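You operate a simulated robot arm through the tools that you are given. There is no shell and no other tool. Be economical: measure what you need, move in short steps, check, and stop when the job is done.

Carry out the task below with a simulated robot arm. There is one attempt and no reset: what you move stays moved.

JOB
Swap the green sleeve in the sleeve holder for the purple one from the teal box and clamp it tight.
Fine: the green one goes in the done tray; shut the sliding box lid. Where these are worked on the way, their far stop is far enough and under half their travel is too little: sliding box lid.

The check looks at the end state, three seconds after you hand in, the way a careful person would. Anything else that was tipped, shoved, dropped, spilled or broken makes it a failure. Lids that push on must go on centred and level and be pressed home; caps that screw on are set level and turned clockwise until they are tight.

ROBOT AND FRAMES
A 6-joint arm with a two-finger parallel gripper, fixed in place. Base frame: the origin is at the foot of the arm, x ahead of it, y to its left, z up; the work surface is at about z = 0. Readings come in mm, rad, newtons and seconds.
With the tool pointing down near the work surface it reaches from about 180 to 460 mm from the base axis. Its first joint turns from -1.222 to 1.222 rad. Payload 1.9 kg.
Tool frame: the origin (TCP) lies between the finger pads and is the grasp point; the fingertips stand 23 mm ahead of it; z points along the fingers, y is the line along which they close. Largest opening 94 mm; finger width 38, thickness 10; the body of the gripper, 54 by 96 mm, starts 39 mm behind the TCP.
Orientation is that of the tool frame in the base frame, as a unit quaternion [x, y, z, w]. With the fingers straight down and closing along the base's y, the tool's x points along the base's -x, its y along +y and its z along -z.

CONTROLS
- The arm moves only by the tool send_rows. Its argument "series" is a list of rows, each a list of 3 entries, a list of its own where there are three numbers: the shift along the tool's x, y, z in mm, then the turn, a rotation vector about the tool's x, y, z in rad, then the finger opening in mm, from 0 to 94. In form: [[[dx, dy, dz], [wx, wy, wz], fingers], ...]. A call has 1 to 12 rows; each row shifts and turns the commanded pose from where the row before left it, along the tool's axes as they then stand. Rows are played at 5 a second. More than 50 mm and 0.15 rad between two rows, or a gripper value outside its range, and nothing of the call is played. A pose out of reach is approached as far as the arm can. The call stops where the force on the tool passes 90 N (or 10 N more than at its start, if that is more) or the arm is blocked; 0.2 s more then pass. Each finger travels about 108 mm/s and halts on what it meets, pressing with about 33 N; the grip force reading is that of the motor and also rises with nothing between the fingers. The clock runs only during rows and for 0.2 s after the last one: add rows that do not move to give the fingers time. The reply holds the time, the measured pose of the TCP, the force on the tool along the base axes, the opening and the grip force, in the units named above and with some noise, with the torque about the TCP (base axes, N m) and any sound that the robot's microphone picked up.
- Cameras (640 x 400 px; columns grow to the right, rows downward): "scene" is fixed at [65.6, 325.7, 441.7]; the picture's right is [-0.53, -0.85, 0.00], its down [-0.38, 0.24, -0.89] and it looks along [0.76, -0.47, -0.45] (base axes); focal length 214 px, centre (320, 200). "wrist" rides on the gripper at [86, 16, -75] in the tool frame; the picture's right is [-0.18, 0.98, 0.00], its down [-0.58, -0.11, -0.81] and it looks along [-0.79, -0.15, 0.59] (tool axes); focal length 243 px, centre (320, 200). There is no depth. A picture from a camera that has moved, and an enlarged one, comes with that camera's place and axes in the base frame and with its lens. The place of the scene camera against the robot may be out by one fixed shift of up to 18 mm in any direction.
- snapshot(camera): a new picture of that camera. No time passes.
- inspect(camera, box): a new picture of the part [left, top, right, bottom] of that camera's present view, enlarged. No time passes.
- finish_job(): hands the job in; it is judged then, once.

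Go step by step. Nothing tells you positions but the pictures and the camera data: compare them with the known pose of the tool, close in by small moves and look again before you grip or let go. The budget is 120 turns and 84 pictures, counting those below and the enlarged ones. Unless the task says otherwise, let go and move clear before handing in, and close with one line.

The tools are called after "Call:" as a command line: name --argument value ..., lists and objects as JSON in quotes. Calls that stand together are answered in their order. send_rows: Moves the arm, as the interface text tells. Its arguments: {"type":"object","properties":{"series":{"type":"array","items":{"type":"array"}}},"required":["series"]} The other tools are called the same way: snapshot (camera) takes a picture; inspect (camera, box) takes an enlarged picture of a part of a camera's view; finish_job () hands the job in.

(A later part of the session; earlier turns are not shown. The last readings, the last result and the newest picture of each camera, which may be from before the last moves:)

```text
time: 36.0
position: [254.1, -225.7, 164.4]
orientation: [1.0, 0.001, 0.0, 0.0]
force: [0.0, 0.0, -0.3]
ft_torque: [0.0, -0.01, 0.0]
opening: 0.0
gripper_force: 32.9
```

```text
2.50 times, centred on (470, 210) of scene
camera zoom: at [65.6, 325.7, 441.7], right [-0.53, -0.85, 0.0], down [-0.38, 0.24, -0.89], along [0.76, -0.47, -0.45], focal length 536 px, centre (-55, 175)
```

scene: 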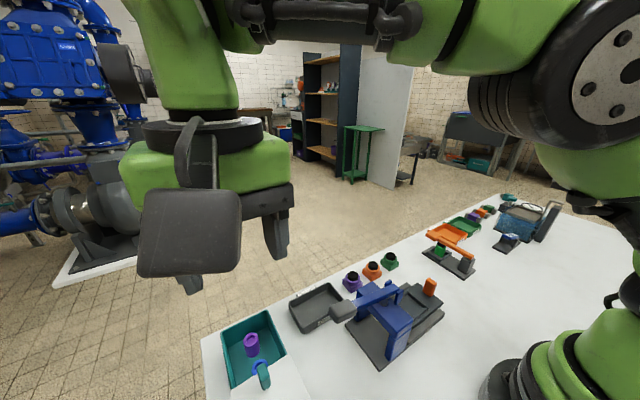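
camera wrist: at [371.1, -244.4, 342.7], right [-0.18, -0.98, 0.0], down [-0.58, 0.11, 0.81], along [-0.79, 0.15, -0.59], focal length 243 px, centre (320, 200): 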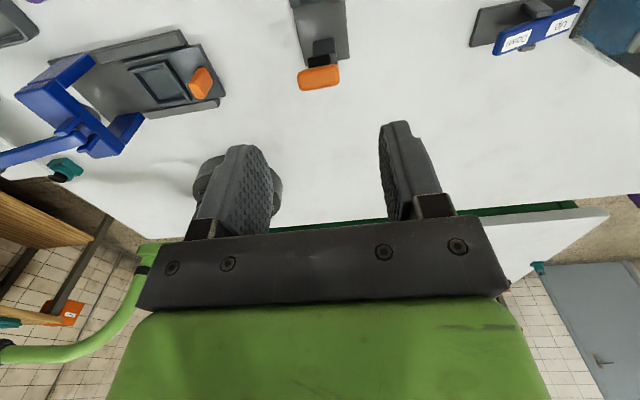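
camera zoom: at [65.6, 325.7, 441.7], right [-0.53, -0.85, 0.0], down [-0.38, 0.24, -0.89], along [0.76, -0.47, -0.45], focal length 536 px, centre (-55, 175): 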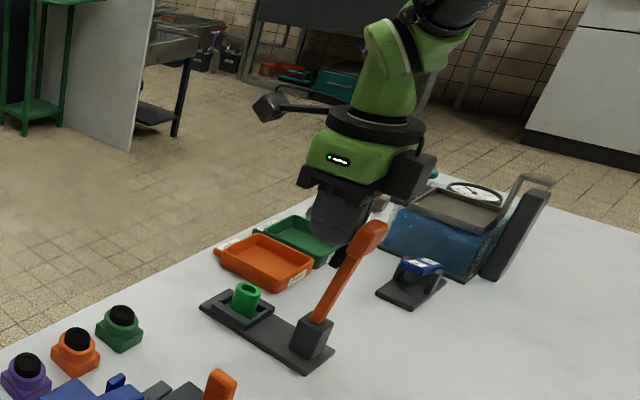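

The lever is past vertical and stays. Now go above the green sleeve with the fingers open.

Call:
send_rows --series '[[[20, 0, 0], [0, 0, 0], 10], [[20, 0, 0], [0, 0, 0], 50], [[20, 0, 0], [0, 0, 0], 50], [[0, 0, 35], [0, 0, 0], 50], [[0, 0, 35], [0, 0, 0], 50], [[0, 0, 0], [0, 0, 0], 50]]'

Call:
snapshot --camera "wrist"

Call:
inspect --camera "scene" --box '[400, 200, 520, 290]'

```text
time: 37.4
position: [313.9, -226.7, 92.8]
orientation: [1.0, 0.0, 0.0, 0.0]
force: [-0.8, -0.3, -0.5]
ft_torque: [-0.03, 0.01, 0.01]
opening: 49.7
gripper_force: 0.0
```

```text
41 pictures are left
camera wrist: at [399.6, -242.5, 167.1], right [-0.18, -0.98, 0.0], down [-0.58, 0.11, 0.81], along [-0.79, 0.15, -0.59], focal length 243 px, centre (320, 200)
```

wrist: 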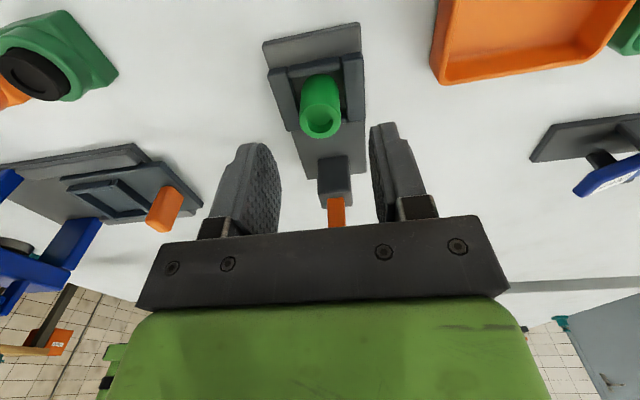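

```text
4.44 times, centred on (460, 245) of scene
camera zoom: at [65.6, 325.7, 441.7], right [-0.53, -0.85, 0.0], down [-0.38, 0.24, -0.89], along [0.76, -0.47, -0.45], focal length 953 px, centre (-302, 0)
```

zoom: 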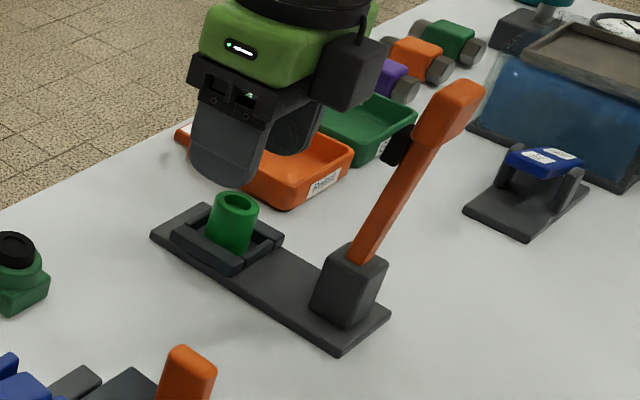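

Centred well. Descend to TCP z≈54 and grip the upper part of the sleeve.

Call:
send_rows --series '[[[0, 0, 20], [0, 0, 0], 50], [[0, 0, 18], [0, 0, 0], 50], [[0, 0, 0], [0, 0, 0], 50], [[0, 0, 0], [0, 0, 0], 30], [[0, 0, 0], [0, 0, 0], 18], [[0, 0, 0], [0, 0, 0], 18], [[0, 0, 0], [0, 0, 0], 18]]'

Call:
inspect --camera "wrist" --box '[220, 30, 420, 230]'

Call:
inspect --camera "scene" --box '[400, 200, 520, 290]'

```text
time: 39.0
position: [313.6, -225.8, 57.3]
orientation: [1.0, 0.002, 0.0, 0.0]
force: [-0.2, -0.1, -0.3]
ft_torque: [-0.01, 0.03, 0.01]
opening: 24.4
gripper_force: 33.0
```

```text
2.00 times, centred on (320, 130) of wrist
camera zoom: at [399.7, -242.2, 130.5], right [-0.18, -0.98, 0.0], down [-0.58, 0.11, 0.81], along [-0.79, 0.15, -0.59], focal length 485 px, centre (320, 340)
```

zoom: 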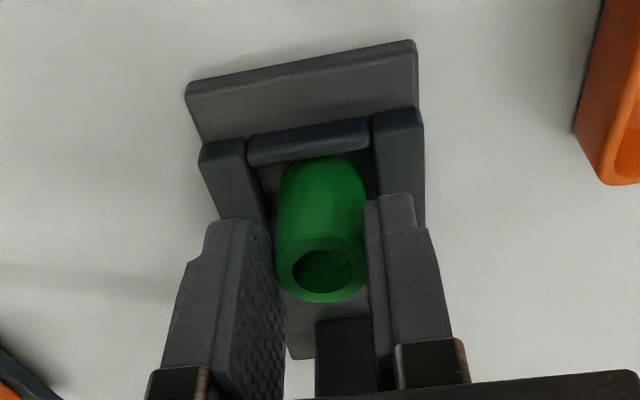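

```text
4.44 times, centred on (460, 245) of scene
camera zoom: at [65.6, 325.7, 441.7], right [-0.53, -0.85, 0.0], down [-0.38, 0.24, -0.89], along [0.76, -0.47, -0.45], focal length 953 px, centre (-302, 0)
```

zoom: 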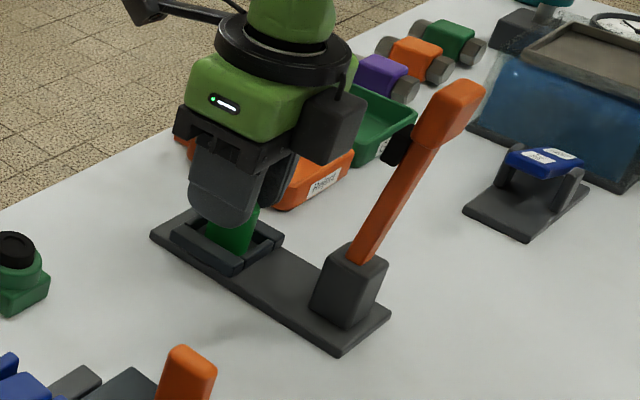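

Gripped at 24.4 mm. Lift straight up and verify, then carry over toward the Done tray (centre ≈(350,163)).

Call:
send_rows --series '[[[0, 0, -15], [0, 0, 0], 18], [[0, 0, -30], [0, 0, 0], 18], [[0, 0, -45], [0, 0, 0], 18], [[0, 0, -45], [0, 0, 0], 18], [[0, 0, -30], [0, 0, 0], 18], [[0, 0, 0], [0, 0, 0], 18]]'

Call:
snapshot --camera "wrist"

```text
time: 40.4
position: [313.3, -226.3, 221.2]
orientation: [1.0, 0.002, 0.0, 0.001]
force: [-0.3, 0.3, -0.5]
ft_torque: [-0.02, 0.0, -0.01]
opening: 24.6
gripper_force: 32.6
```

```text
37 pictures are left
camera wrist: at [399.3, -241.9, 295.8], right [-0.18, -0.98, 0.0], down [-0.58, 0.11, 0.81], along [-0.79, 0.15, -0.59], focal length 243 px, centre (320, 200)
```

wrist: 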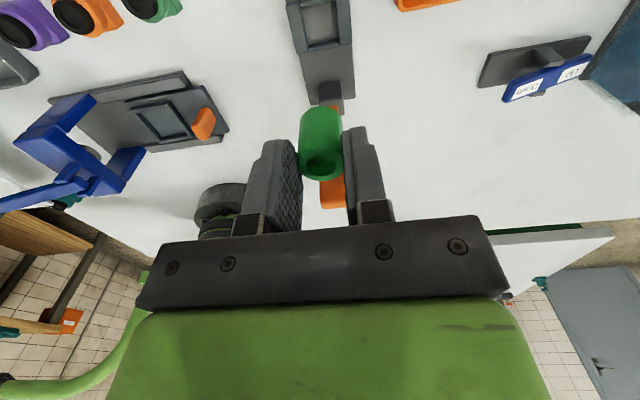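

Sleeve held. Swing to the tray area.

Call:
send_rows --series '[[[4, -43, 0], [0, 0, 0], 18], [[4, -43, 0], [0, 0, 0], 18], [[4, -43, 0], [0, 0, 0], 18], [[4, -43, 0], [0, 0, 0], 18], [[4, -43, 0], [0, 0, 0], 18], [[4, -43, 0], [0, 0, 0], 18], [[4, -43, 0], [0, 0, 0], 18], [[4, -43, 0], [0, 0, 0], 18], [[4, -43, 0], [0, 0, 0], 18], [[0, 0, 40], [0, 0, 0], 18], [[0, 0, 40], [0, 0, 0], 18], [[0, 0, 0], [0, 0, 0], 18]]'

Call:
snapshot --camera "wrist"

Call:
inspect --camera "scene" --box '[200, 220, 460, 390]'

```text
time: 43.0
position: [411.5, 126.7, 179.1]
orientation: [1.0, 0.002, -0.002, 0.0]
force: [0.8, -0.2, -1.1]
ft_torque: [-0.01, 0.01, -0.01]
opening: 24.4
gripper_force: 33.3
out of reach, approached as far as the arm can: row 7, 8, 9, 10, 11
```

```text
36 pictures are left
camera wrist: at [498.6, 110.0, 252.5], right [-0.18, -0.98, 0.0], down [-0.58, 0.1, 0.81], along [-0.8, 0.15, -0.59], focal length 243 px, centre (320, 200)
```

wrist: 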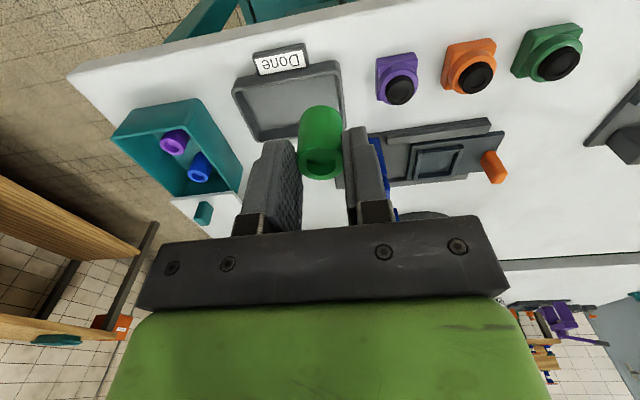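

```text
2.35 times, centred on (330, 305) of scene
camera zoom: at [65.6, 325.7, 441.7], right [-0.53, -0.85, 0.0], down [-0.38, 0.24, -0.89], along [0.76, -0.47, -0.45], focal length 505 px, centre (296, -47)
```

zoom: 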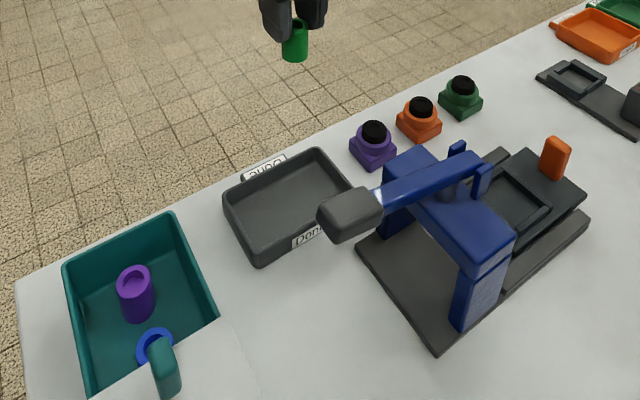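

The wrist roll is at its limit at this yaw; I'll turn the tool back by 0.6 rad while raising, and recheck the position.

Call:
send_rows --series '[[[0, 0, -30], [0, 0, -0.15], 18], [[0, 0, 0], [0, 0, -0.15], 18], [[0, 0, 0], [0, 0, -0.15], 18], [[0, 0, 0], [0, 0, -0.15], 18], [[0, 0, 0], [0, 0, -0.1], 18], [[0, 0, 0], [0, 0, 0], 18]]'

Call:
snapshot --camera "wrist"

```text
time: 44.4
position: [412.8, 126.2, 208.7]
orientation: [0.939, 0.345, -0.001, -0.002]
force: [-0.2, -0.3, -0.1]
ft_torque: [-0.02, 0.03, 0.04]
opening: 24.5
gripper_force: 32.9
```

```text
34 pictures are left
camera wrist: at [487.7, 169.3, 283.3], right [0.5, -0.87, 0.0], down [-0.51, -0.29, 0.81], along [-0.7, -0.4, -0.59], focal length 243 px, centre (320, 200)
```

wrist: 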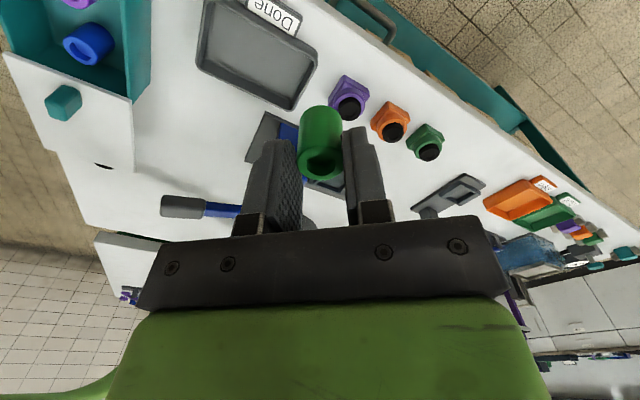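

The tray centre from this view is ≈(352,165). Move above it.

Call:
send_rows --series '[[[-11, -33, 0], [0, 0, 0], 18], [[-11, -34, 0], [0, 0, 0], 18], [[0, 0, 45], [0, 0, 0], 18], [[0, 0, 45], [0, 0, 0], 18], [[0, 0, 20], [0, 0, 0], 18], [[0, 0, 0], [0, 0, 0], 18]]'

Call:
snapshot --camera "wrist"

Call:
inspect --camera "scene" --box '[200, 220, 460, 390]'

```text
time: 45.8
position: [352.2, 163.3, 99.8]
orientation: [0.939, 0.343, 0.0, -0.001]
force: [0.3, 0.2, -0.7]
ft_torque: [0.03, -0.03, -0.01]
opening: 24.3
gripper_force: 32.6
```

```text
33 pictures are left
camera wrist: at [427.8, 205.6, 172.9], right [0.49, -0.87, 0.0], down [-0.51, -0.29, 0.81], along [-0.7, -0.4, -0.59], focal length 243 px, centre (320, 200)
```

wrist: 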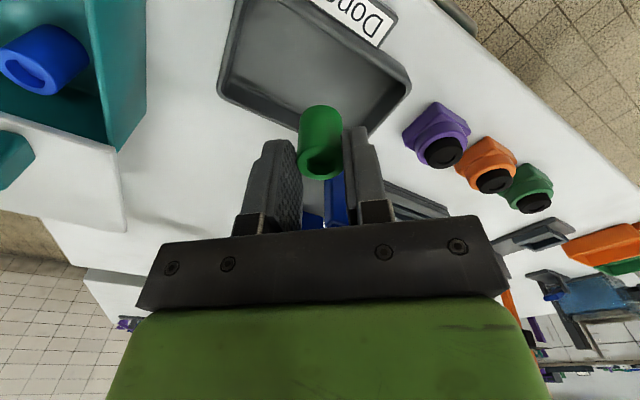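

```text
2.35 times, centred on (330, 305) of scene
camera zoom: at [65.6, 325.7, 441.7], right [-0.53, -0.85, 0.0], down [-0.38, 0.24, -0.89], along [0.76, -0.47, -0.45], focal length 505 px, centre (296, -47)
```

zoom: 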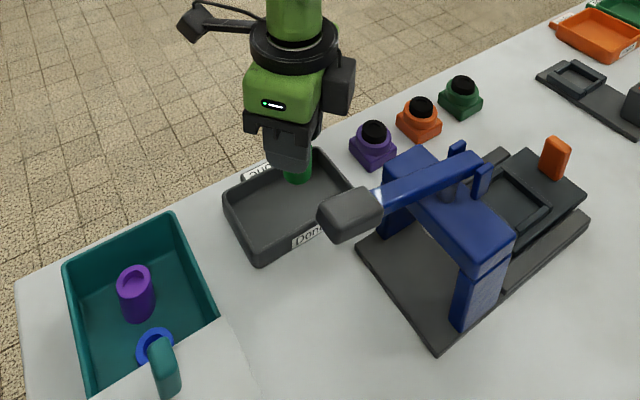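

Sleeve is above the tray centre. Lower gently, watching the force.

Call:
send_rows --series '[[[0, 0, 20], [0, 0, 0], 18], [[0, 0, 18], [0, 0, 0], 18], [[0, 0, 4], [0, 0, 0], 18], [[0, 0, 0], [0, 0, 0], 18]]'

```text
time: 46.8
position: [351.5, 162.8, 57.1]
orientation: [0.939, 0.343, 0.001, -0.001]
force: [0.2, 0.3, -0.5]
ft_torque: [-0.01, 0.0, 0.0]
opening: 24.6
gripper_force: 33.6
```

Call:
send_rows --series '[[[0, 0, 2], [0, 0, 0], 18], [[0, 0, 2], [0, 0, 0], 18], [[0, 0, 0], [0, 0, 0], 18]]'

```text
time: 47.5
position: [351.4, 163.6, 52.4]
orientation: [0.939, 0.344, 0.0, -0.001]
force: [0.1, -0.8, -0.1]
ft_torque: [-0.01, -0.04, 0.01]
opening: 24.4
gripper_force: 32.8
```

Call:
send_rows --series '[[[0, 0, 2], [0, 0, 0], 18], [[0, 0, 0], [0, 0, 0], 18]]'

Call:
inspect --camera "wrist" --box '[220, 30, 420, 230]'

```text
time: 48.1
position: [352.8, 164.5, 51.4]
orientation: [0.939, 0.344, 0.001, 0.0]
force: [-6.1, -1.8, 21.7]
ft_torque: [-0.1, 0.29, 0.02]
opening: 24.6
gripper_force: 33.1
```

```text
2.00 times, centred on (320, 130) of wrist
camera zoom: at [428.2, 206.2, 125.9], right [0.49, -0.87, 0.0], down [-0.52, -0.29, 0.81], along [-0.7, -0.4, -0.59], focal length 485 px, centre (320, 340)
```

zoom: 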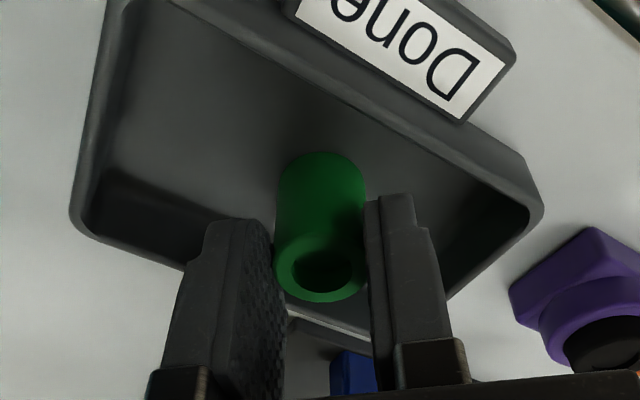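

Contact on the tray floor. Release and rise.

Call:
send_rows --series '[[[0, 0, -1], [0, 0, 0], 26], [[0, 0, 0], [0, 0, 0], 36], [[0, 0, 0], [0, 0, 0], 44], [[0, 0, -25], [0, 0, 0], 44], [[0, 0, -45], [0, 0, 0], 44], [[0, 0, -45], [0, 0, 0], 44], [[0, 0, -45], [0, 0, 0], 44], [[0, 0, 0], [0, 0, 0], 44]]'

Call:
snapshot --camera "wrist"

```text
time: 50.0
position: [352.9, 160.8, 211.2]
orientation: [0.939, 0.345, 0.0, -0.001]
force: [-0.3, -0.2, -0.2]
ft_torque: [0.0, -0.04, -0.01]
opening: 43.9
gripper_force: 0.1
```

```text
30 pictures are left
camera wrist: at [428.4, 204.8, 286.4], right [0.49, -0.87, 0.0], down [-0.51, -0.29, 0.81], along [-0.7, -0.4, -0.59], focal length 243 px, centre (320, 200)
```

wrist: 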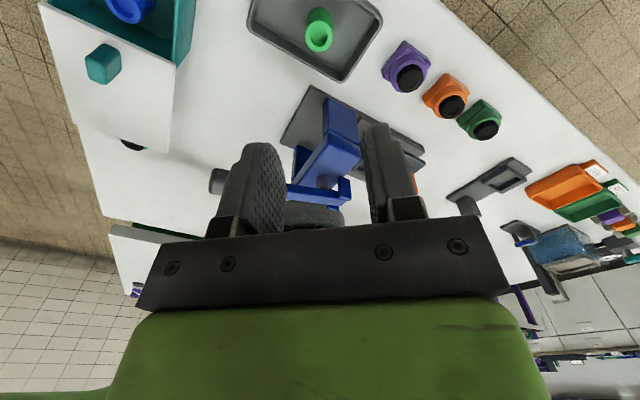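

Green sleeve stands in the Done tray. Now turn the tool back to the original yaw and go to the box.

Call:
send_rows --series '[[[0, 0, -20], [0, 0, -0.15], 50], [[0, 0, -20], [0, 0, -0.15], 50], [[0, 0, 0], [0, 0, -0.15], 50], [[0, 0, 0], [0, 0, -0.15], 50], [[0, 0, 0], [0, 0, -0.15], 50], [[0, 0, 0], [0, 0, -0.15], 50], [[0, 0, 0], [0, 0, -0.15], 50], [[0, 0, 0], [0, 0, -0.15], 50], [[0, 0, 0], [0, 0, -0.15], 50], [[0, 0, 0], [0, 0, -0.15], 50], [[0, 0, 0], [0, 0, -0.15], 50], [[0, 0, 0], [0, 0, -0.15], 50]]'

Call:
send_rows --series '[[[0, 0, 0], [0, 0, -0.15], 50], [[0, 0, 0], [0, 0, -0.15], 50], [[0, 0, 0], [0, 0, -0.15], 50], [[0, 0, 0], [0, 0, -0.15], 50], [[0, 0, 0], [0, 0, -0.038], 50], [[0, 0, 0], [0, 0, 0], 50]]'

```text
time: 52.5
position: [352.8, 162.2, 251.6]
orientation: [0.313, 0.95, 0.0, 0.0]
force: [0.5, 0.1, -0.4]
ft_torque: [0.01, -0.01, 0.0]
opening: 50.2
gripper_force: 0.1
```

```text
time: 54.0
position: [352.1, 164.1, 251.0]
orientation: [0.0, 1.0, 0.0, -0.001]
force: [0.1, -0.2, -0.6]
ft_torque: [0.01, -0.01, -0.05]
opening: 50.0
gripper_force: 0.0
```

Call:
send_rows --series '[[[15, 45, 0], [0, 0, 0], 50], [[15, 45, 0], [0, 0, 0], 50], [[0, 45, 20], [0, 0, 0], 50], [[0, 14, 45], [0, 0, 0], 50], [[0, 0, 45], [0, 0, 0], 50], [[0, 0, 0], [0, 0, 0], 50]]'

Call:
snapshot --camera "wrist"

```text
time: 55.4
position: [320.8, 313.0, 140.8]
orientation: [0.002, 1.0, 0.001, 0.0]
force: [0.0, 0.2, 0.1]
ft_torque: [0.0, -0.03, 0.0]
opening: 49.7
gripper_force: 0.1
```

```text
29 pictures are left
camera wrist: at [235.0, 327.9, 215.7], right [0.19, 0.98, 0.0], down [0.58, -0.11, 0.81], along [0.79, -0.15, -0.59], focal length 243 px, centre (320, 200)
```

wrist: 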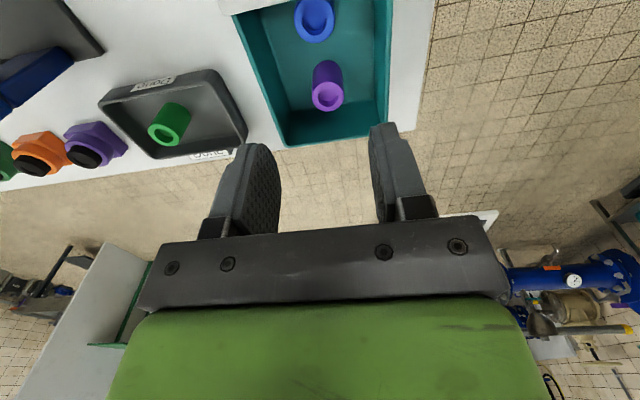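

Purple sleeve confirmed at ≈(337,314). Move above it and down in stages.

Call:
send_rows --series '[[[-16, 1, 20], [0, 0, 0], 50], [[0, 0, 25], [0, 0, 0], 50], [[0, 0, 0], [0, 0, 0], 50]]'

Call:
snapshot --camera "wrist"

```text
time: 56.1
position: [338.3, 313.7, 97.0]
orientation: [0.0, 1.0, 0.001, 0.001]
force: [-0.4, -0.3, -1.0]
ft_torque: [0.0, 0.03, 0.0]
opening: 49.8
gripper_force: 0.1
```

```text
28 pictures are left
camera wrist: at [251.5, 328.9, 171.0], right [0.19, 0.98, 0.0], down [0.58, -0.11, 0.81], along [0.79, -0.15, -0.59], focal length 243 px, centre (320, 200)
```

wrist: 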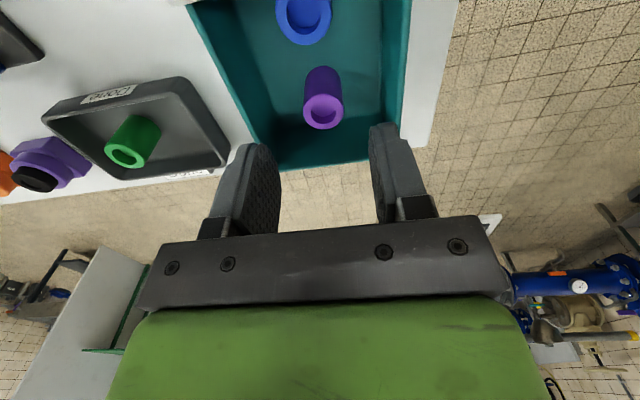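

Alignment is good (sleeve ~2 mm toward tool +x, as with green). Descend and grip.

Call:
send_rows --series '[[[0, 1, 20], [0, 0, 0], 50], [[0, 0, 20], [0, 0, 0], 50], [[0, 0, 4], [0, 0, 0], 50], [[0, 0, 0], [0, 0, 0], 34], [[0, 0, 0], [0, 0, 0], 18], [[0, 0, 0], [0, 0, 0], 18], [[0, 0, 0], [0, 0, 0], 18]]'

Call:
inspect --camera "wrist" --box '[220, 30, 420, 230]'

```text
time: 57.8
position: [335.7, 312.5, 54.2]
orientation: [0.002, 1.0, 0.0, 0.0]
force: [-0.2, 0.2, 0.3]
ft_torque: [0.0, 0.01, 0.01]
opening: 24.7
gripper_force: 33.2
```

```text
2.00 times, centred on (320, 130) of wrist
camera zoom: at [249.0, 328.9, 127.8], right [0.19, 0.98, 0.0], down [0.58, -0.11, 0.81], along [0.79, -0.15, -0.59], focal length 485 px, centre (320, 340)
```

zoom: 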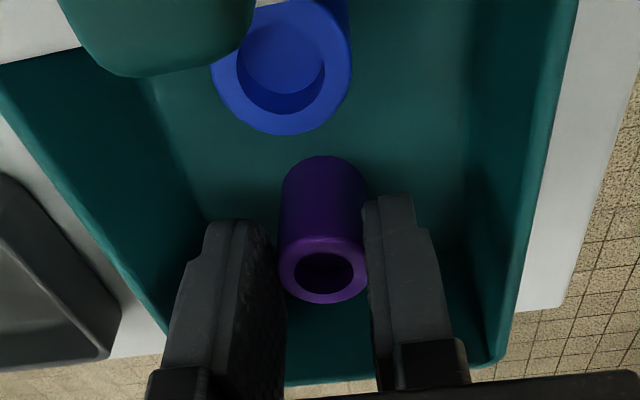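

In-hand geometry is nearly identical to the green one. Lift out straight up.

Call:
send_rows --series '[[[0, 0, -15], [0, 0, 0], 18], [[0, 0, -30], [0, 0, 0], 18], [[0, 0, -40], [0, 0, 0], 18], [[5, 0, -45], [0, 0, 0], 18], [[10, 0, -45], [0, 0, 0], 18], [[10, 0, 0], [0, 0, 0], 18], [[0, 0, 0], [0, 0, 0], 18]]'

Call:
snapshot --camera "wrist"

```text
time: 59.4
position: [308.2, 311.9, 227.2]
orientation: [0.003, 1.0, 0.001, -0.001]
force: [-0.8, -0.2, -0.2]
ft_torque: [0.04, -0.01, -0.02]
opening: 24.4
gripper_force: 32.9
out of reach, approached as far as the arm can: row 5
```

```text
26 pictures are left
camera wrist: at [222.9, 328.1, 301.5], right [0.19, 0.98, 0.0], down [0.58, -0.11, 0.81], along [0.79, -0.15, -0.59], focal length 243 px, centre (320, 200)
```

wrist: 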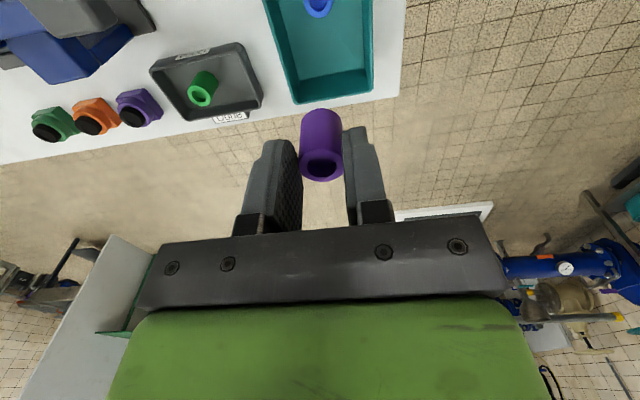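

Purple sleeve in hand. Swing over to the holder.

Call:
send_rows --series '[[[0, -45, 0], [0, 0, 0], 18], [[0, -45, 0], [0, 0, 0], 18], [[0, -45, 0], [0, 0, 0], 18], [[0, -45, 0], [0, 0, 0], 18], [[0, -45, 0], [0, 0, 0], 18], [[0, -45, 0], [0, 0, 0], 18], [[0, -45, 0], [0, 0, 0], 18], [[0, -45, 0], [0, 0, 0], 18], [[0, -45, 0], [0, 0, 0], 18], [[0, -45, 0], [0, 0, 0], 18], [[0, -45, 0], [0, 0, 0], 18], [[0, -43, 0], [0, 0, 0], 18]]'

Call:
send_rows --series '[[[0, 0, 0], [0, 0, 0.15], 18], [[0, 0, 0], [0, 0, 0.15], 18], [[0, 0, 0], [0, 0, 0.15], 18], [[0, 0, 0], [0, 0, 0.15], 18], [[0, 0, 0], [0, 0, 0.15], 18], [[0, 0, 0], [0, 0, 0.15], 18], [[0, 0, 0], [0, 0, 0.15], 18], [[0, 0, 0], [0, 0, 0.15], 18], [[0, 0, 0], [0, 0, 0.15], 18], [[0, 0, 0], [0, 0, 0.15], 18], [[0, 0, 0], [0, 0, 0.15], 18], [[0, 0, 0], [0, 0, 0.15], 18]]'

Call:
send_rows --series '[[[0, 0, 0], [0, 0, 0.15], 18], [[0, 0, 0], [0, 0, 0.15], 18], [[0, 0, 0], [0, 0, 0.15], 18], [[0, 0, 0], [0, 0, 0.15], 18], [[0, 0, 0], [0, 0, 0.15], 18], [[0, 0, 0], [0, 0, 0.15], 18], [[0, 0, 0], [0, 0, 0.15], 18], [[0, 0, 0], [0, 0, 0.15], 18], [[0, 0, 0], [0, 0, 0.1416], 18], [[0, 0, 0], [0, 0, 0], 18]]'

```text
time: 62.0
position: [307.7, -225.4, 227.3]
orientation: [0.002, 1.0, 0.001, 0.0]
force: [-0.3, -0.8, -0.5]
ft_torque: [-0.02, 0.0, -0.03]
opening: 24.7
gripper_force: 33.0
```

```text
time: 64.5
position: [308.7, -224.4, 228.1]
orientation: [0.785, 0.62, 0.0, 0.0]
force: [0.5, 0.1, -0.9]
ft_torque: [0.01, -0.03, -0.04]
opening: 24.6
gripper_force: 32.9
```

```text
time: 66.8
position: [307.7, -225.3, 225.8]
orientation: [1.0, -0.001, 0.0, 0.0]
force: [0.6, -0.5, -1.4]
ft_torque: [0.01, -0.01, 0.0]
opening: 24.3
gripper_force: 32.9
```

Now over the nest with yaw 180. Lower to z≈95 and check alignment.

Call:
send_rows --series '[[[6, 0.5, 40], [0, 0, 0], 18], [[0, 0, 45], [0, 0, 0], 18], [[0, 0, 46], [0, 0, 0], 18], [[0, 0, 0], [0, 0, 0], 18]]'

Call:
inspect --camera "wrist" --box '[220, 0, 420, 200]'

Call:
inspect --camera "scene" --box '[400, 200, 520, 290]'

```text
time: 67.8
position: [314.9, -224.3, 94.8]
orientation: [1.0, -0.001, 0.001, 0.0]
force: [-1.1, 0.8, -1.4]
ft_torque: [-0.02, -0.01, -0.01]
opening: 24.5
gripper_force: 32.6
```

```text
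2.00 times, centred on (320, 100) of wrist
camera zoom: at [401.5, -242.6, 168.9], right [-0.19, -0.98, 0.0], down [-0.58, 0.11, 0.81], along [-0.79, 0.15, -0.59], focal length 485 px, centre (320, 400)
```

zoom: 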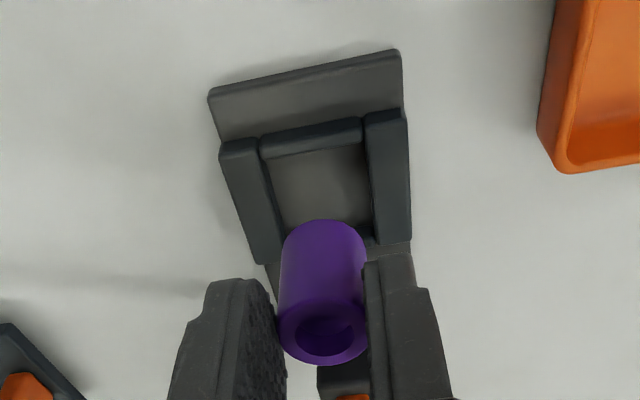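

```text
4.44 times, centred on (460, 245) of scene
camera zoom: at [65.6, 325.7, 441.7], right [-0.53, -0.85, 0.0], down [-0.38, 0.24, -0.89], along [0.76, -0.47, -0.45], focal length 953 px, centre (-302, 0)
```

zoom: 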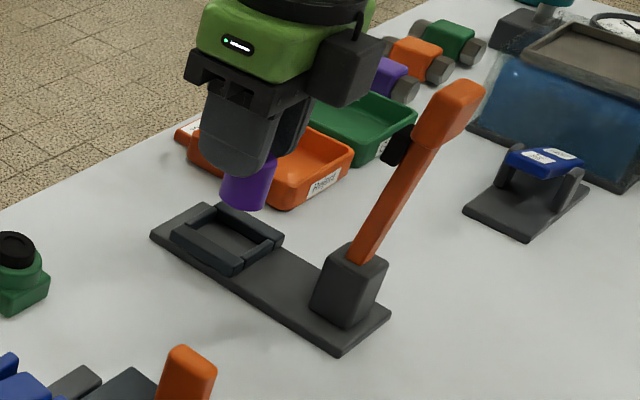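

Alignment matches the green sleeve's pose. Lower slowly into the nest.

Call:
send_rows --series '[[[-0.5, 0, 15], [0, 0, 0], 18], [[0, 0, 12], [0, 0, 0], 18], [[0, 0, 3], [0, 0, 0], 18], [[0, 0, 0], [0, 0, 0], 18]]'

Call:
send_rows --series '[[[0, 0, 2], [0, 0, 0], 18], [[0, 0, 2], [0, 0, 0], 18], [[0, 0, 0], [0, 0, 0], 18]]'

```text
time: 68.8
position: [314.4, -225.9, 65.6]
orientation: [1.0, -0.001, 0.0, -0.001]
force: [-0.6, -0.6, -0.6]
ft_torque: [-0.01, 0.02, 0.0]
opening: 24.5
gripper_force: 33.3
```

```text
time: 69.5
position: [313.9, -225.1, 61.2]
orientation: [1.0, -0.001, 0.0, 0.0]
force: [0.0, -0.4, -0.8]
ft_torque: [-0.02, 0.01, 0.01]
opening: 24.7
gripper_force: 33.0
```

Call:
send_rows --series '[[[0, 0, 2], [0, 0, 0], 18], [[0, 0, 0], [0, 0, 0], 18]]'

Call:
inspect --camera "wrist" --box '[220, 30, 420, 230]'

Call:
inspect --camera "scene" --box '[400, 200, 520, 290]'

```text
time: 70.2
position: [315.4, -225.1, 58.7]
orientation: [1.0, 0.0, 0.0, 0.0]
force: [-0.3, 0.3, -0.1]
ft_torque: [0.01, 0.03, 0.02]
opening: 24.3
gripper_force: 33.2
```

```text
2.00 times, centred on (320, 130) of wrist
camera zoom: at [400.1, -242.1, 133.4], right [-0.19, -0.98, 0.0], down [-0.58, 0.11, 0.81], along [-0.79, 0.15, -0.59], focal length 485 px, centre (320, 340)
```

zoom: 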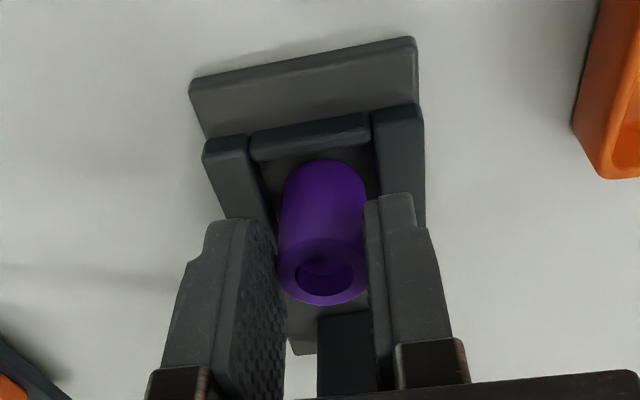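

```text
4.44 times, centred on (460, 245) of scene
camera zoom: at [65.6, 325.7, 441.7], right [-0.53, -0.85, 0.0], down [-0.38, 0.24, -0.89], along [0.76, -0.47, -0.45], focal length 953 px, centre (-302, 0)
```

zoom: 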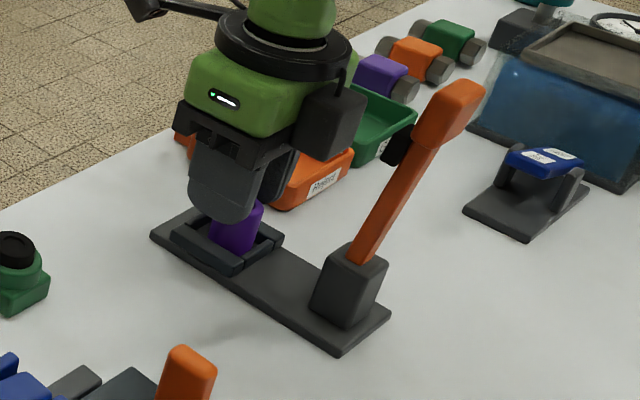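

Not yet seated; continue down.

Call:
send_rows --series '[[[-0.5, 0, 1.5], [0, 0, 0], 18], [[0, 0, 1], [0, 0, 0], 18], [[0, 0, 0], [0, 0, 0], 18]]'

```text
time: 71.0
position: [313.5, -225.7, 57.8]
orientation: [1.0, -0.001, 0.0, 0.0]
force: [-3.8, 3.7, 15.5]
ft_torque: [0.2, 0.3, -0.08]
opening: 24.4
gripper_force: 33.6
```

Seated (15 N contact at z≈57.5, same as the green). Release and lift away.

Call:
send_rows --series '[[[0, 0, -0.5], [0, 0, 0], 26], [[0, 0, 0], [0, 0, 0], 36], [[0, 0, 0], [0, 0, 0], 44], [[0, 0, -20], [0, 0, 0], 44], [[0, 0, -40], [0, 0, 0], 44], [[0, 0, -45], [0, 0, 0], 44], [[0, 0, -45], [0, 0, 0], 44], [[0, 0, 0], [0, 0, 0], 44]]'

Call:
inspect --camera "wrist" --box '[220, 0, 420, 200]'

Call:
inspect --camera "scene" --box '[400, 200, 520, 290]'

```text
time: 72.8
position: [314.8, -226.9, 206.6]
orientation: [1.0, -0.001, -0.001, 0.0]
force: [0.1, -0.8, 0.1]
ft_torque: [0.03, 0.01, -0.03]
opening: 44.3
gripper_force: 0.0
```

```text
2.00 times, centred on (320, 100) of wrist
camera zoom: at [400.2, -243.5, 281.3], right [-0.18, -0.98, 0.0], down [-0.58, 0.11, 0.81], along [-0.79, 0.15, -0.59], focal length 485 px, centre (320, 400)
```

zoom: 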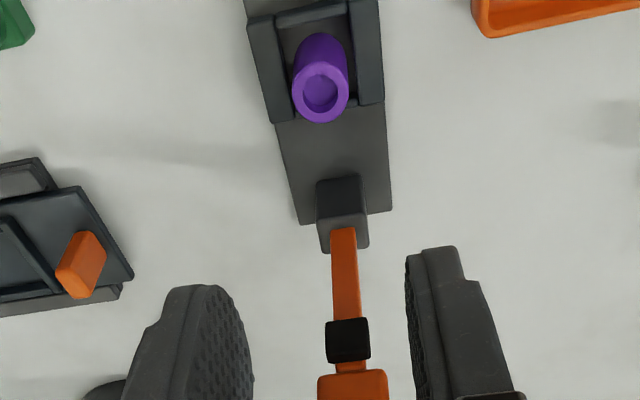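

```text
4.44 times, centred on (460, 245) of scene
camera zoom: at [65.6, 325.7, 441.7], right [-0.53, -0.85, 0.0], down [-0.38, 0.24, -0.89], along [0.76, -0.47, -0.45], focal length 953 px, centre (-302, 0)
```

zoom: 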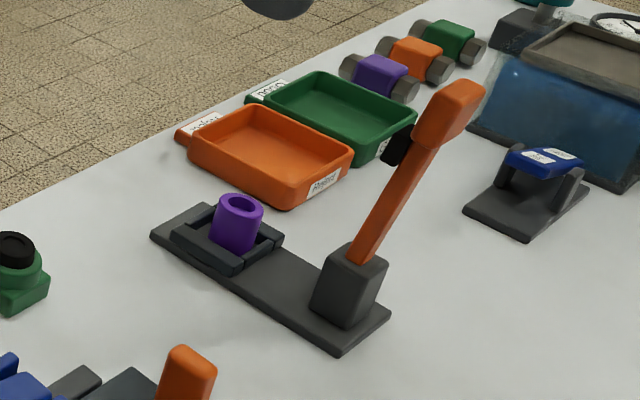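

Purple is seated upright. Now go behind the lever (at ~97°) with closed fingers and push it forward.

Call:
send_rows --series '[[[0, 0, -30], [0, 0, 0], 10], [[-45, 0, 0], [0, 0, 0], 0], [[-45, -1, 0], [0, 0, 0], 0], [[-46, 0, 0], [0, 0, 0], 0], [[0, 0, 35], [0, 0, 0], 0], [[0, 0, 35], [0, 0, 0], 0], [[0, 0, 0], [0, 0, 0], 0]]'

Call:
inspect --camera "scene" --box '[400, 150, 560, 290]'

```text
time: 74.3
position: [176.9, -224.1, 167.1]
orientation: [1.0, -0.001, 0.0, -0.001]
force: [-0.1, 0.0, 0.2]
ft_torque: [0.01, 0.02, -0.02]
opening: 0.0
gripper_force: 32.3
```

```text
2.86 times, centred on (480, 220) of scene
camera zoom: at [65.6, 325.7, 441.7], right [-0.53, -0.85, 0.0], down [-0.38, 0.24, -0.89], along [0.76, -0.47, -0.45], focal length 613 px, centre (-137, 143)
```

zoom: 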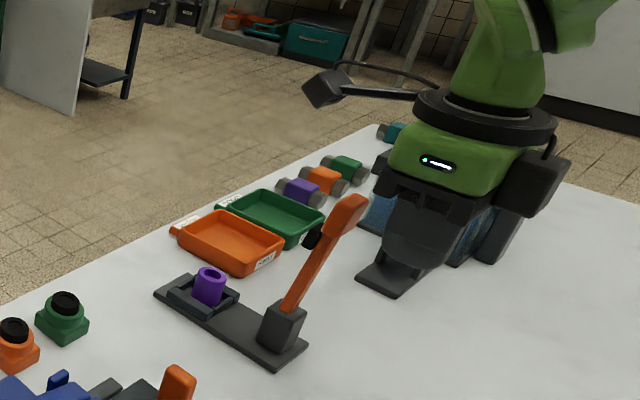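

Behind the lever. Push +x in small steps.

Call:
send_rows --series '[[[12, 0, 0], [0, 0, 0], 0], [[12, 0, 0], [0, 0, 0], 0], [[12, 0, 0], [0, 0, 0], 0], [[12, 0, 0], [0, 0, 0], 0], [[12, 0, 2], [0, 0, 0], 0], [[10, 0, 3], [0, 0, 0], 0], [[0, 0, 0], [0, 0, 0], 0]]'

Call:
inspect --camera "scene" --box '[400, 150, 560, 290]'

```text
time: 76.0
position: [247.4, -224.9, 162.5]
orientation: [1.0, -0.001, -0.001, 0.0]
force: [-0.1, -0.3, 0.8]
ft_torque: [0.02, -0.01, 0.0]
opening: 0.0
gripper_force: 33.6
```

```text
2.86 times, centred on (480, 220) of scene
camera zoom: at [65.6, 325.7, 441.7], right [-0.53, -0.85, 0.0], down [-0.38, 0.24, -0.89], along [0.76, -0.47, -0.45], focal length 613 px, centre (-137, 143)
```

zoom: 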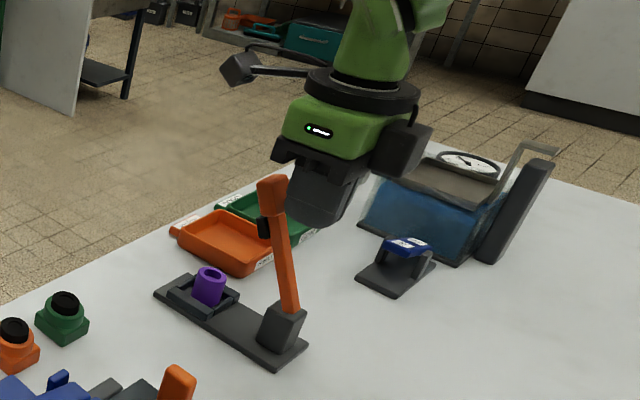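

Lever at ~70°. Continue along an arc, pushing it over and down with the fingertip edge.

Call:
send_rows --series '[[[15, 0, 2], [0, 0, 0], 0], [[15, 0, 5], [0, 0, 0], 0], [[9, 0, 8], [0, 0, 0], 0], [[9, 0, 10], [0, 0, 0], 0], [[6, 0, 11], [0, 0, 0], 0], [[0, 0, 0], [0, 0, 0], 0]]'

Call:
inspect --camera "scene" --box '[400, 150, 560, 290]'

```text
time: 77.3
position: [301.4, -224.3, 126.8]
orientation: [1.0, -0.001, 0.0, 0.0]
force: [0.1, -0.7, 0.1]
ft_torque: [0.01, 0.01, 0.0]
opening: 0.0
gripper_force: 33.2
```

```text
2.86 times, centred on (480, 220) of scene
camera zoom: at [65.6, 325.7, 441.7], right [-0.53, -0.85, 0.0], down [-0.38, 0.24, -0.89], along [0.76, -0.47, -0.45], focal length 613 px, centre (-137, 143)
```

zoom: 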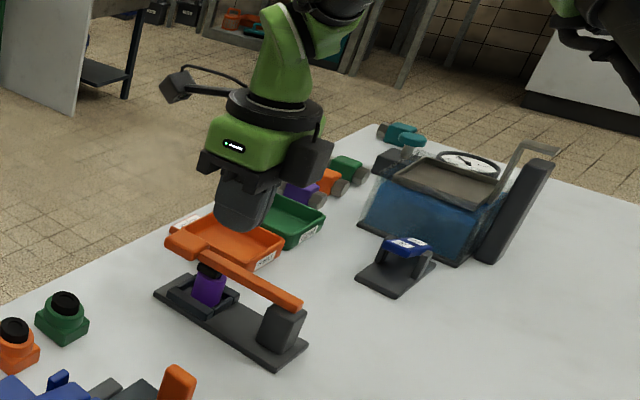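

The lever has come down near the sleeve. Move above the handle and press it down firmly.

Call:
send_rows --series '[[[32, 1, 0], [0, 0, 0], 0], [[0, 0, 20], [0, 0, 0], 0], [[0, 0, 12], [0, 0, 0], 0], [[0, 0, 0], [0, 0, 0], 0]]'

Call:
send_rows --series '[[[0, 0, 4], [0, 0, 0], 0], [[0, 0, 4], [0, 0, 0], 0], [[0, 0, 3], [0, 0, 0], 0], [[0, 0, 0], [0, 0, 0], 0]]'

```text
time: 78.3
position: [334.3, -225.4, 96.1]
orientation: [1.0, -0.001, 0.0, 0.0]
force: [-0.1, -0.8, 0.4]
ft_torque: [0.01, 0.02, 0.0]
opening: 0.1
gripper_force: 33.2
```

```text
time: 79.3
position: [334.5, -224.9, 85.5]
orientation: [1.0, -0.001, 0.001, 0.0]
force: [-26.1, 12.3, 57.7]
ft_torque: [0.23, 1.18, -0.12]
opening: 0.0
gripper_force: 33.2
```

Contact at tip z≈62. Press further.

Call:
send_rows --series '[[[0, 0, 2], [0, 0, 0], 0], [[0, 0, 2], [0, 0, 0], 0], [[0, 0, 2], [0, 0, 0], 0], [[0, 0, 0], [0, 0, 0], 0]]'

Call:
inspect --camera "scene" --box '[400, 200, 520, 290]'

```text
time: 79.8
position: [335.1, -226.1, 87.4]
orientation: [1.0, -0.004, 0.001, 0.0]
force: [-11.2, 6.5, 30.2]
ft_torque: [0.13, 0.61, -0.13]
opening: 0.0
gripper_force: 32.4
stopped in row 2: the force on the tool passed its limit at 95 N (the readings are from after the stop); the commanded pose is now the measured one
```

```text
4.44 times, centred on (460, 245) of scene
camera zoom: at [65.6, 325.8, 441.6], right [-0.53, -0.85, 0.0], down [-0.38, 0.24, -0.89], along [0.76, -0.47, -0.45], focal length 953 px, centre (-302, 0)
```

zoom: 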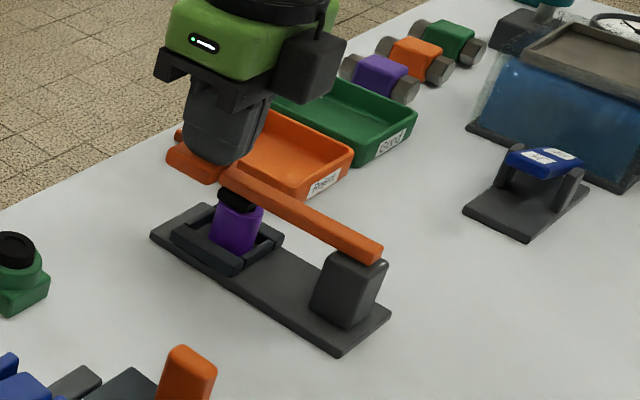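

Pressed to the 95 N limit. Lift off and compare with the original clamped state.

Call:
send_rows --series '[[[0, 0, -30], [0, 0, 0], 0], [[0, 0, -45], [0, 0, 0], 0], [[0, 0, -45], [0, 0, 0], 0], [[0, 0, -30], [0, 0, 0], 0], [[0, 0, 0], [0, 0, 0], 30]]'

Call:
inspect --camera "scene" --box '[400, 200, 520, 290]'

Call:
inspect --camera "wrist" --box '[220, 0, 420, 200]'

```text
time: 81.0
position: [333.7, -225.8, 237.9]
orientation: [1.0, -0.003, 0.001, 0.0]
force: [-0.9, 0.3, -0.5]
ft_torque: [-0.01, -0.02, 0.0]
opening: 29.9
gripper_force: 0.0
```

```text
4.44 times, centred on (460, 245) of scene
camera zoom: at [65.6, 325.7, 441.7], right [-0.53, -0.85, 0.0], down [-0.38, 0.24, -0.89], along [0.76, -0.47, -0.45], focal length 953 px, centre (-302, 0)
```

zoom: 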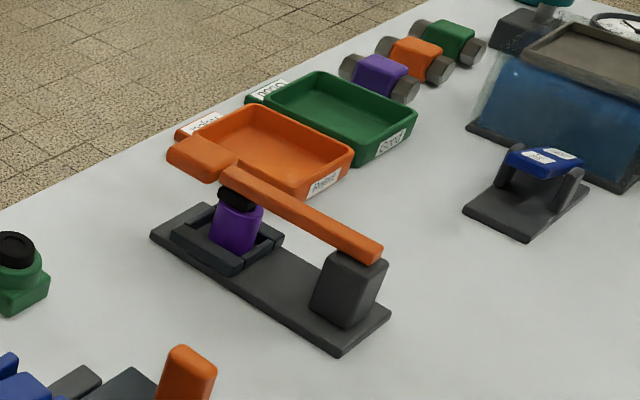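

```text
2.00 times, centred on (320, 100) of wrist
camera zoom: at [419.8, -243.4, 310.7], right [-0.19, -0.98, 0.0], down [-0.58, 0.11, 0.81], along [-0.79, 0.15, -0.59], focal length 485 px, centre (320, 400)
```

zoom: 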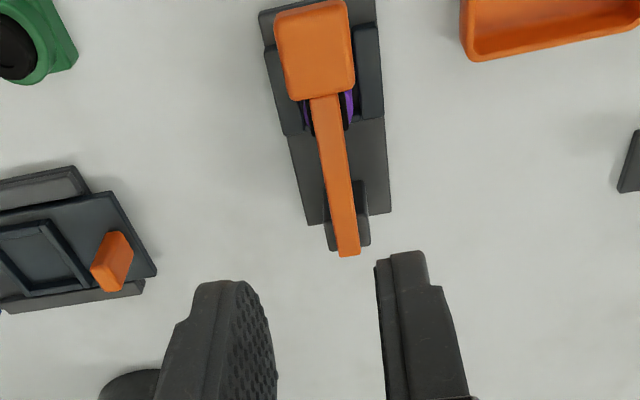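

The clamp matches its original closed state exactly. Now turn the tool back and travel to the lid.

Call:
send_rows --series '[[[0, 0, 0], [0, 0, -0.15], 60], [[0, 0, 0], [0, 0, -0.15], 60], [[0, 0, 0], [0, 0, -0.15], 60], [[0, 0, 0], [0, 0, -0.15], 60], [[0, 0, 0], [0, 0, -0.15], 60], [[0, 0, 0], [0, 0, -0.15], 60], [[0, 0, 0], [0, 0, -0.15], 60], [[0, 0, 0], [0, 0, -0.15], 60], [[0, 0, 0], [0, 0, -0.15], 60], [[0, 0, 0], [0, 0, -0.15], 60], [[0, 0, 0], [0, 0, -0.15], 60], [[0, 0, 0], [0, 0, -0.15], 60]]'

Call:
send_rows --series '[[[0, 0, 0], [0, 0, -0.15], 60], [[0, 0, 0], [0, 0, -0.15], 60], [[0, 0, 0], [0, 0, -0.15], 60], [[0, 0, 0], [0, 0, -0.15], 60], [[0, 0, 0], [0, 0, -0.15], 60], [[0, 0, 0], [0, 0, -0.15], 60], [[0, 0, 0], [0, 0, -0.15], 60], [[0, 0, 0], [0, 0, -0.15], 60], [[0, 0, 0], [0, 0, -0.1356], 60], [[0, 0, 0], [0, 0, 0], 60]]'

```text
time: 83.6
position: [333.4, -225.2, 234.3]
orientation: [0.623, 0.782, 0.001, 0.001]
force: [0.3, -0.2, -0.1]
ft_torque: [-0.01, 0.01, 0.01]
opening: 60.0
gripper_force: 0.0
```

```text
time: 85.8
position: [334.1, -226.7, 235.5]
orientation: [0.006, 1.0, 0.0, 0.002]
force: [0.7, 0.0, 0.6]
ft_torque: [-0.03, 0.02, 0.04]
opening: 59.9
gripper_force: 0.0
```

Call:
send_rows --series '[[[9, 45, 0], [0, 0, -0.012], 60], [[9, 45, 0], [0, 0, 0], 60], [[9, 45, 0], [0, 0, 0], 60], [[9, 45, 0], [0, 0, 0], 60], [[9, 45, 0], [0, 0, 0], 60], [[9, 45, 0], [0, 0, 0], 60], [[9, 45, 0], [0, 0, 0], 60], [[9, 45, 0], [0, 0, 0], 60], [[9, 45, 0], [0, 0, 0], 60], [[9, 45, 0], [0, 0, 0], 60], [[9, 45, 0], [0, 0, 0], 60], [[9, 46, 0], [0, 0, 0], 60]]'

Call:
send_rows --series '[[[0, 0, 20], [0, -0.15, 0], 60], [[0, 0, 20], [0, -0.15, 0], 60], [[0, 0, 0], [0, -0.1, 0], 60], [[0, 0, 0], [0, 0, 0], 60]]'

Call:
snapshot --camera "wrist"

```text
time: 88.4
position: [224.5, 315.0, 234.2]
orientation: [0.0, 1.0, 0.0, 0.0]
force: [-0.2, 0.7, 0.5]
ft_torque: [0.0, 0.01, -0.03]
opening: 60.0
gripper_force: 0.1
```

```text
time: 89.4
position: [229.9, 315.4, 196.1]
orientation: [0.0, 0.98, 0.001, 0.2]
force: [0.4, -0.3, -0.1]
ft_torque: [0.0, 0.0, 0.0]
opening: 60.1
gripper_force: 0.0
```

```text
13 pictures are left
camera wrist: at [119.8, 330.8, 229.8], right [0.17, 0.98, 0.07], down [0.22, -0.11, 0.97], along [0.96, -0.15, -0.23], focal length 243 px, centre (320, 200)
```

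wrist: 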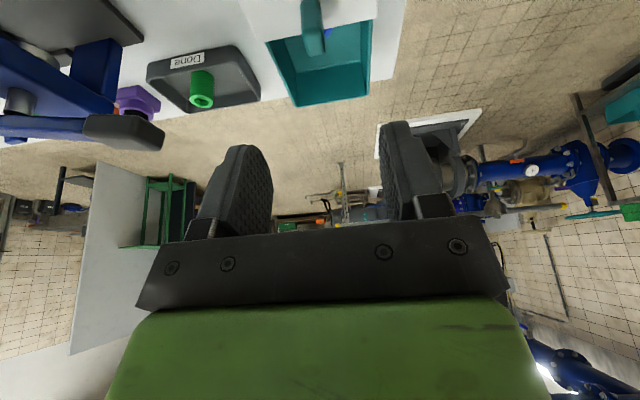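

Handle at ≈(260,313). Descend onto it with the fingers straddling.

Call:
send_rows --series '[[[5.5, 0, 36], [0, 0, 0], 60], [[5.5, 0, 36], [0, 0, 0], 60], [[2.5, 0, 18], [0, 0, 0], 60], [[2.7, 0, 17], [0, 0, 0], 60], [[0, 0, 0], [0, 0, 0], 60]]'

Call:
snapshot --camera "wrist"

```text
time: 90.6
position: [255.3, 313.4, 90.5]
orientation: [0.0, 0.98, 0.001, 0.199]
force: [0.3, 0.4, -1.2]
ft_torque: [0.02, 0.0, -0.02]
opening: 60.1
gripper_force: 0.1
```

```text
12 pictures are left
camera wrist: at [146.2, 330.4, 124.5], right [0.17, 0.98, 0.07], down [0.22, -0.11, 0.97], along [0.96, -0.15, -0.23], focal length 243 px, centre (320, 200)
```

wrist: 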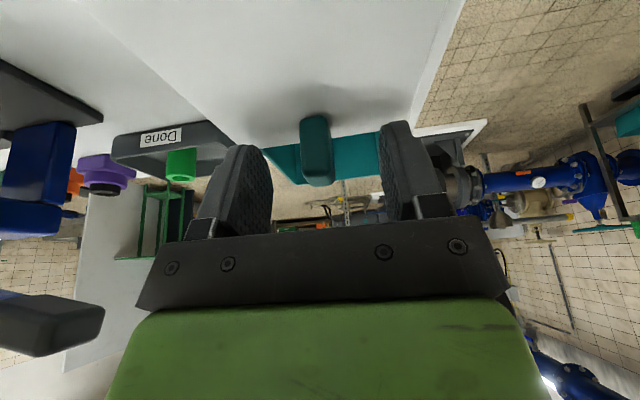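

Close on the handle.

Call:
send_rows --series '[[[0, 0, 0], [0, 0, 0], 30], [[0, 0, 0], [0, 0, 0], 14], [[0, 0, 0], [0, 0, 0], 6], [[0, 0, 0], [0, 0, 0], 6], [[0, 0, 0], [0, 0, 0], 6]]'

```text
time: 91.8
position: [255.9, 314.5, 89.9]
orientation: [0.0, 0.98, 0.0, 0.2]
force: [0.8, 0.4, -1.6]
ft_torque: [0.0, -0.04, 0.03]
opening: 13.4
gripper_force: 44.9
```

Gripped. Push the lid shut along +x.

Call:
send_rows --series '[[[-9.2, 0, 3.9], [0, 0, 0], 6], [[-9.2, 0, 3.9], [0, 0, 0], 6], [[-9.2, 0, 3.9], [0, 0, 0], 6], [[-9.2, 0, 3.9], [0, 0, 0], 6], [[0, 0, 0], [0, 0, 0], 6]]'

```text
time: 93.0
position: [295.5, 314.5, 90.2]
orientation: [0.0, 0.98, -0.001, 0.199]
force: [0.3, -6.7, -22.9]
ft_torque: [0.02, 0.19, 0.08]
opening: 13.6
gripper_force: 45.4
```

Call:
send_rows --series '[[[-9, 0, 4.7], [0, 0, 0], 6], [[-9.2, 0, 3.9], [0, 0, 0], 6], [[-9.2, 0, 3.9], [0, 0, 0], 6], [[-9.2, 0, 3.9], [0, 0, 0], 6], [[0, 0, 0], [0, 0, 0], 6]]'

```text
time: 94.2
position: [337.4, 314.9, 91.2]
orientation: [0.001, 0.98, 0.0, 0.199]
force: [0.1, -30.8, 13.3]
ft_torque: [-0.24, 0.35, 0.18]
opening: 13.6
gripper_force: 45.5
```

Call:
send_rows --series '[[[-9.2, -1, 3.9], [0, 0, 0], 6], [[-6.4, 0, 2.7], [0, 0, 0], 6], [[-4.6, 0, 1.95], [0, 0, 0], 6], [[-3.7, 0, 1.6], [0, 0, 0], 6], [[0, 0, 0], [0, 0, 0], 6]]'

```text
time: 95.4
position: [361.7, 314.9, 90.0]
orientation: [-0.001, 0.98, 0.001, 0.199]
force: [-26.8, -17.5, 21.9]
ft_torque: [-0.35, 0.04, 0.11]
opening: 13.7
gripper_force: 44.8
```

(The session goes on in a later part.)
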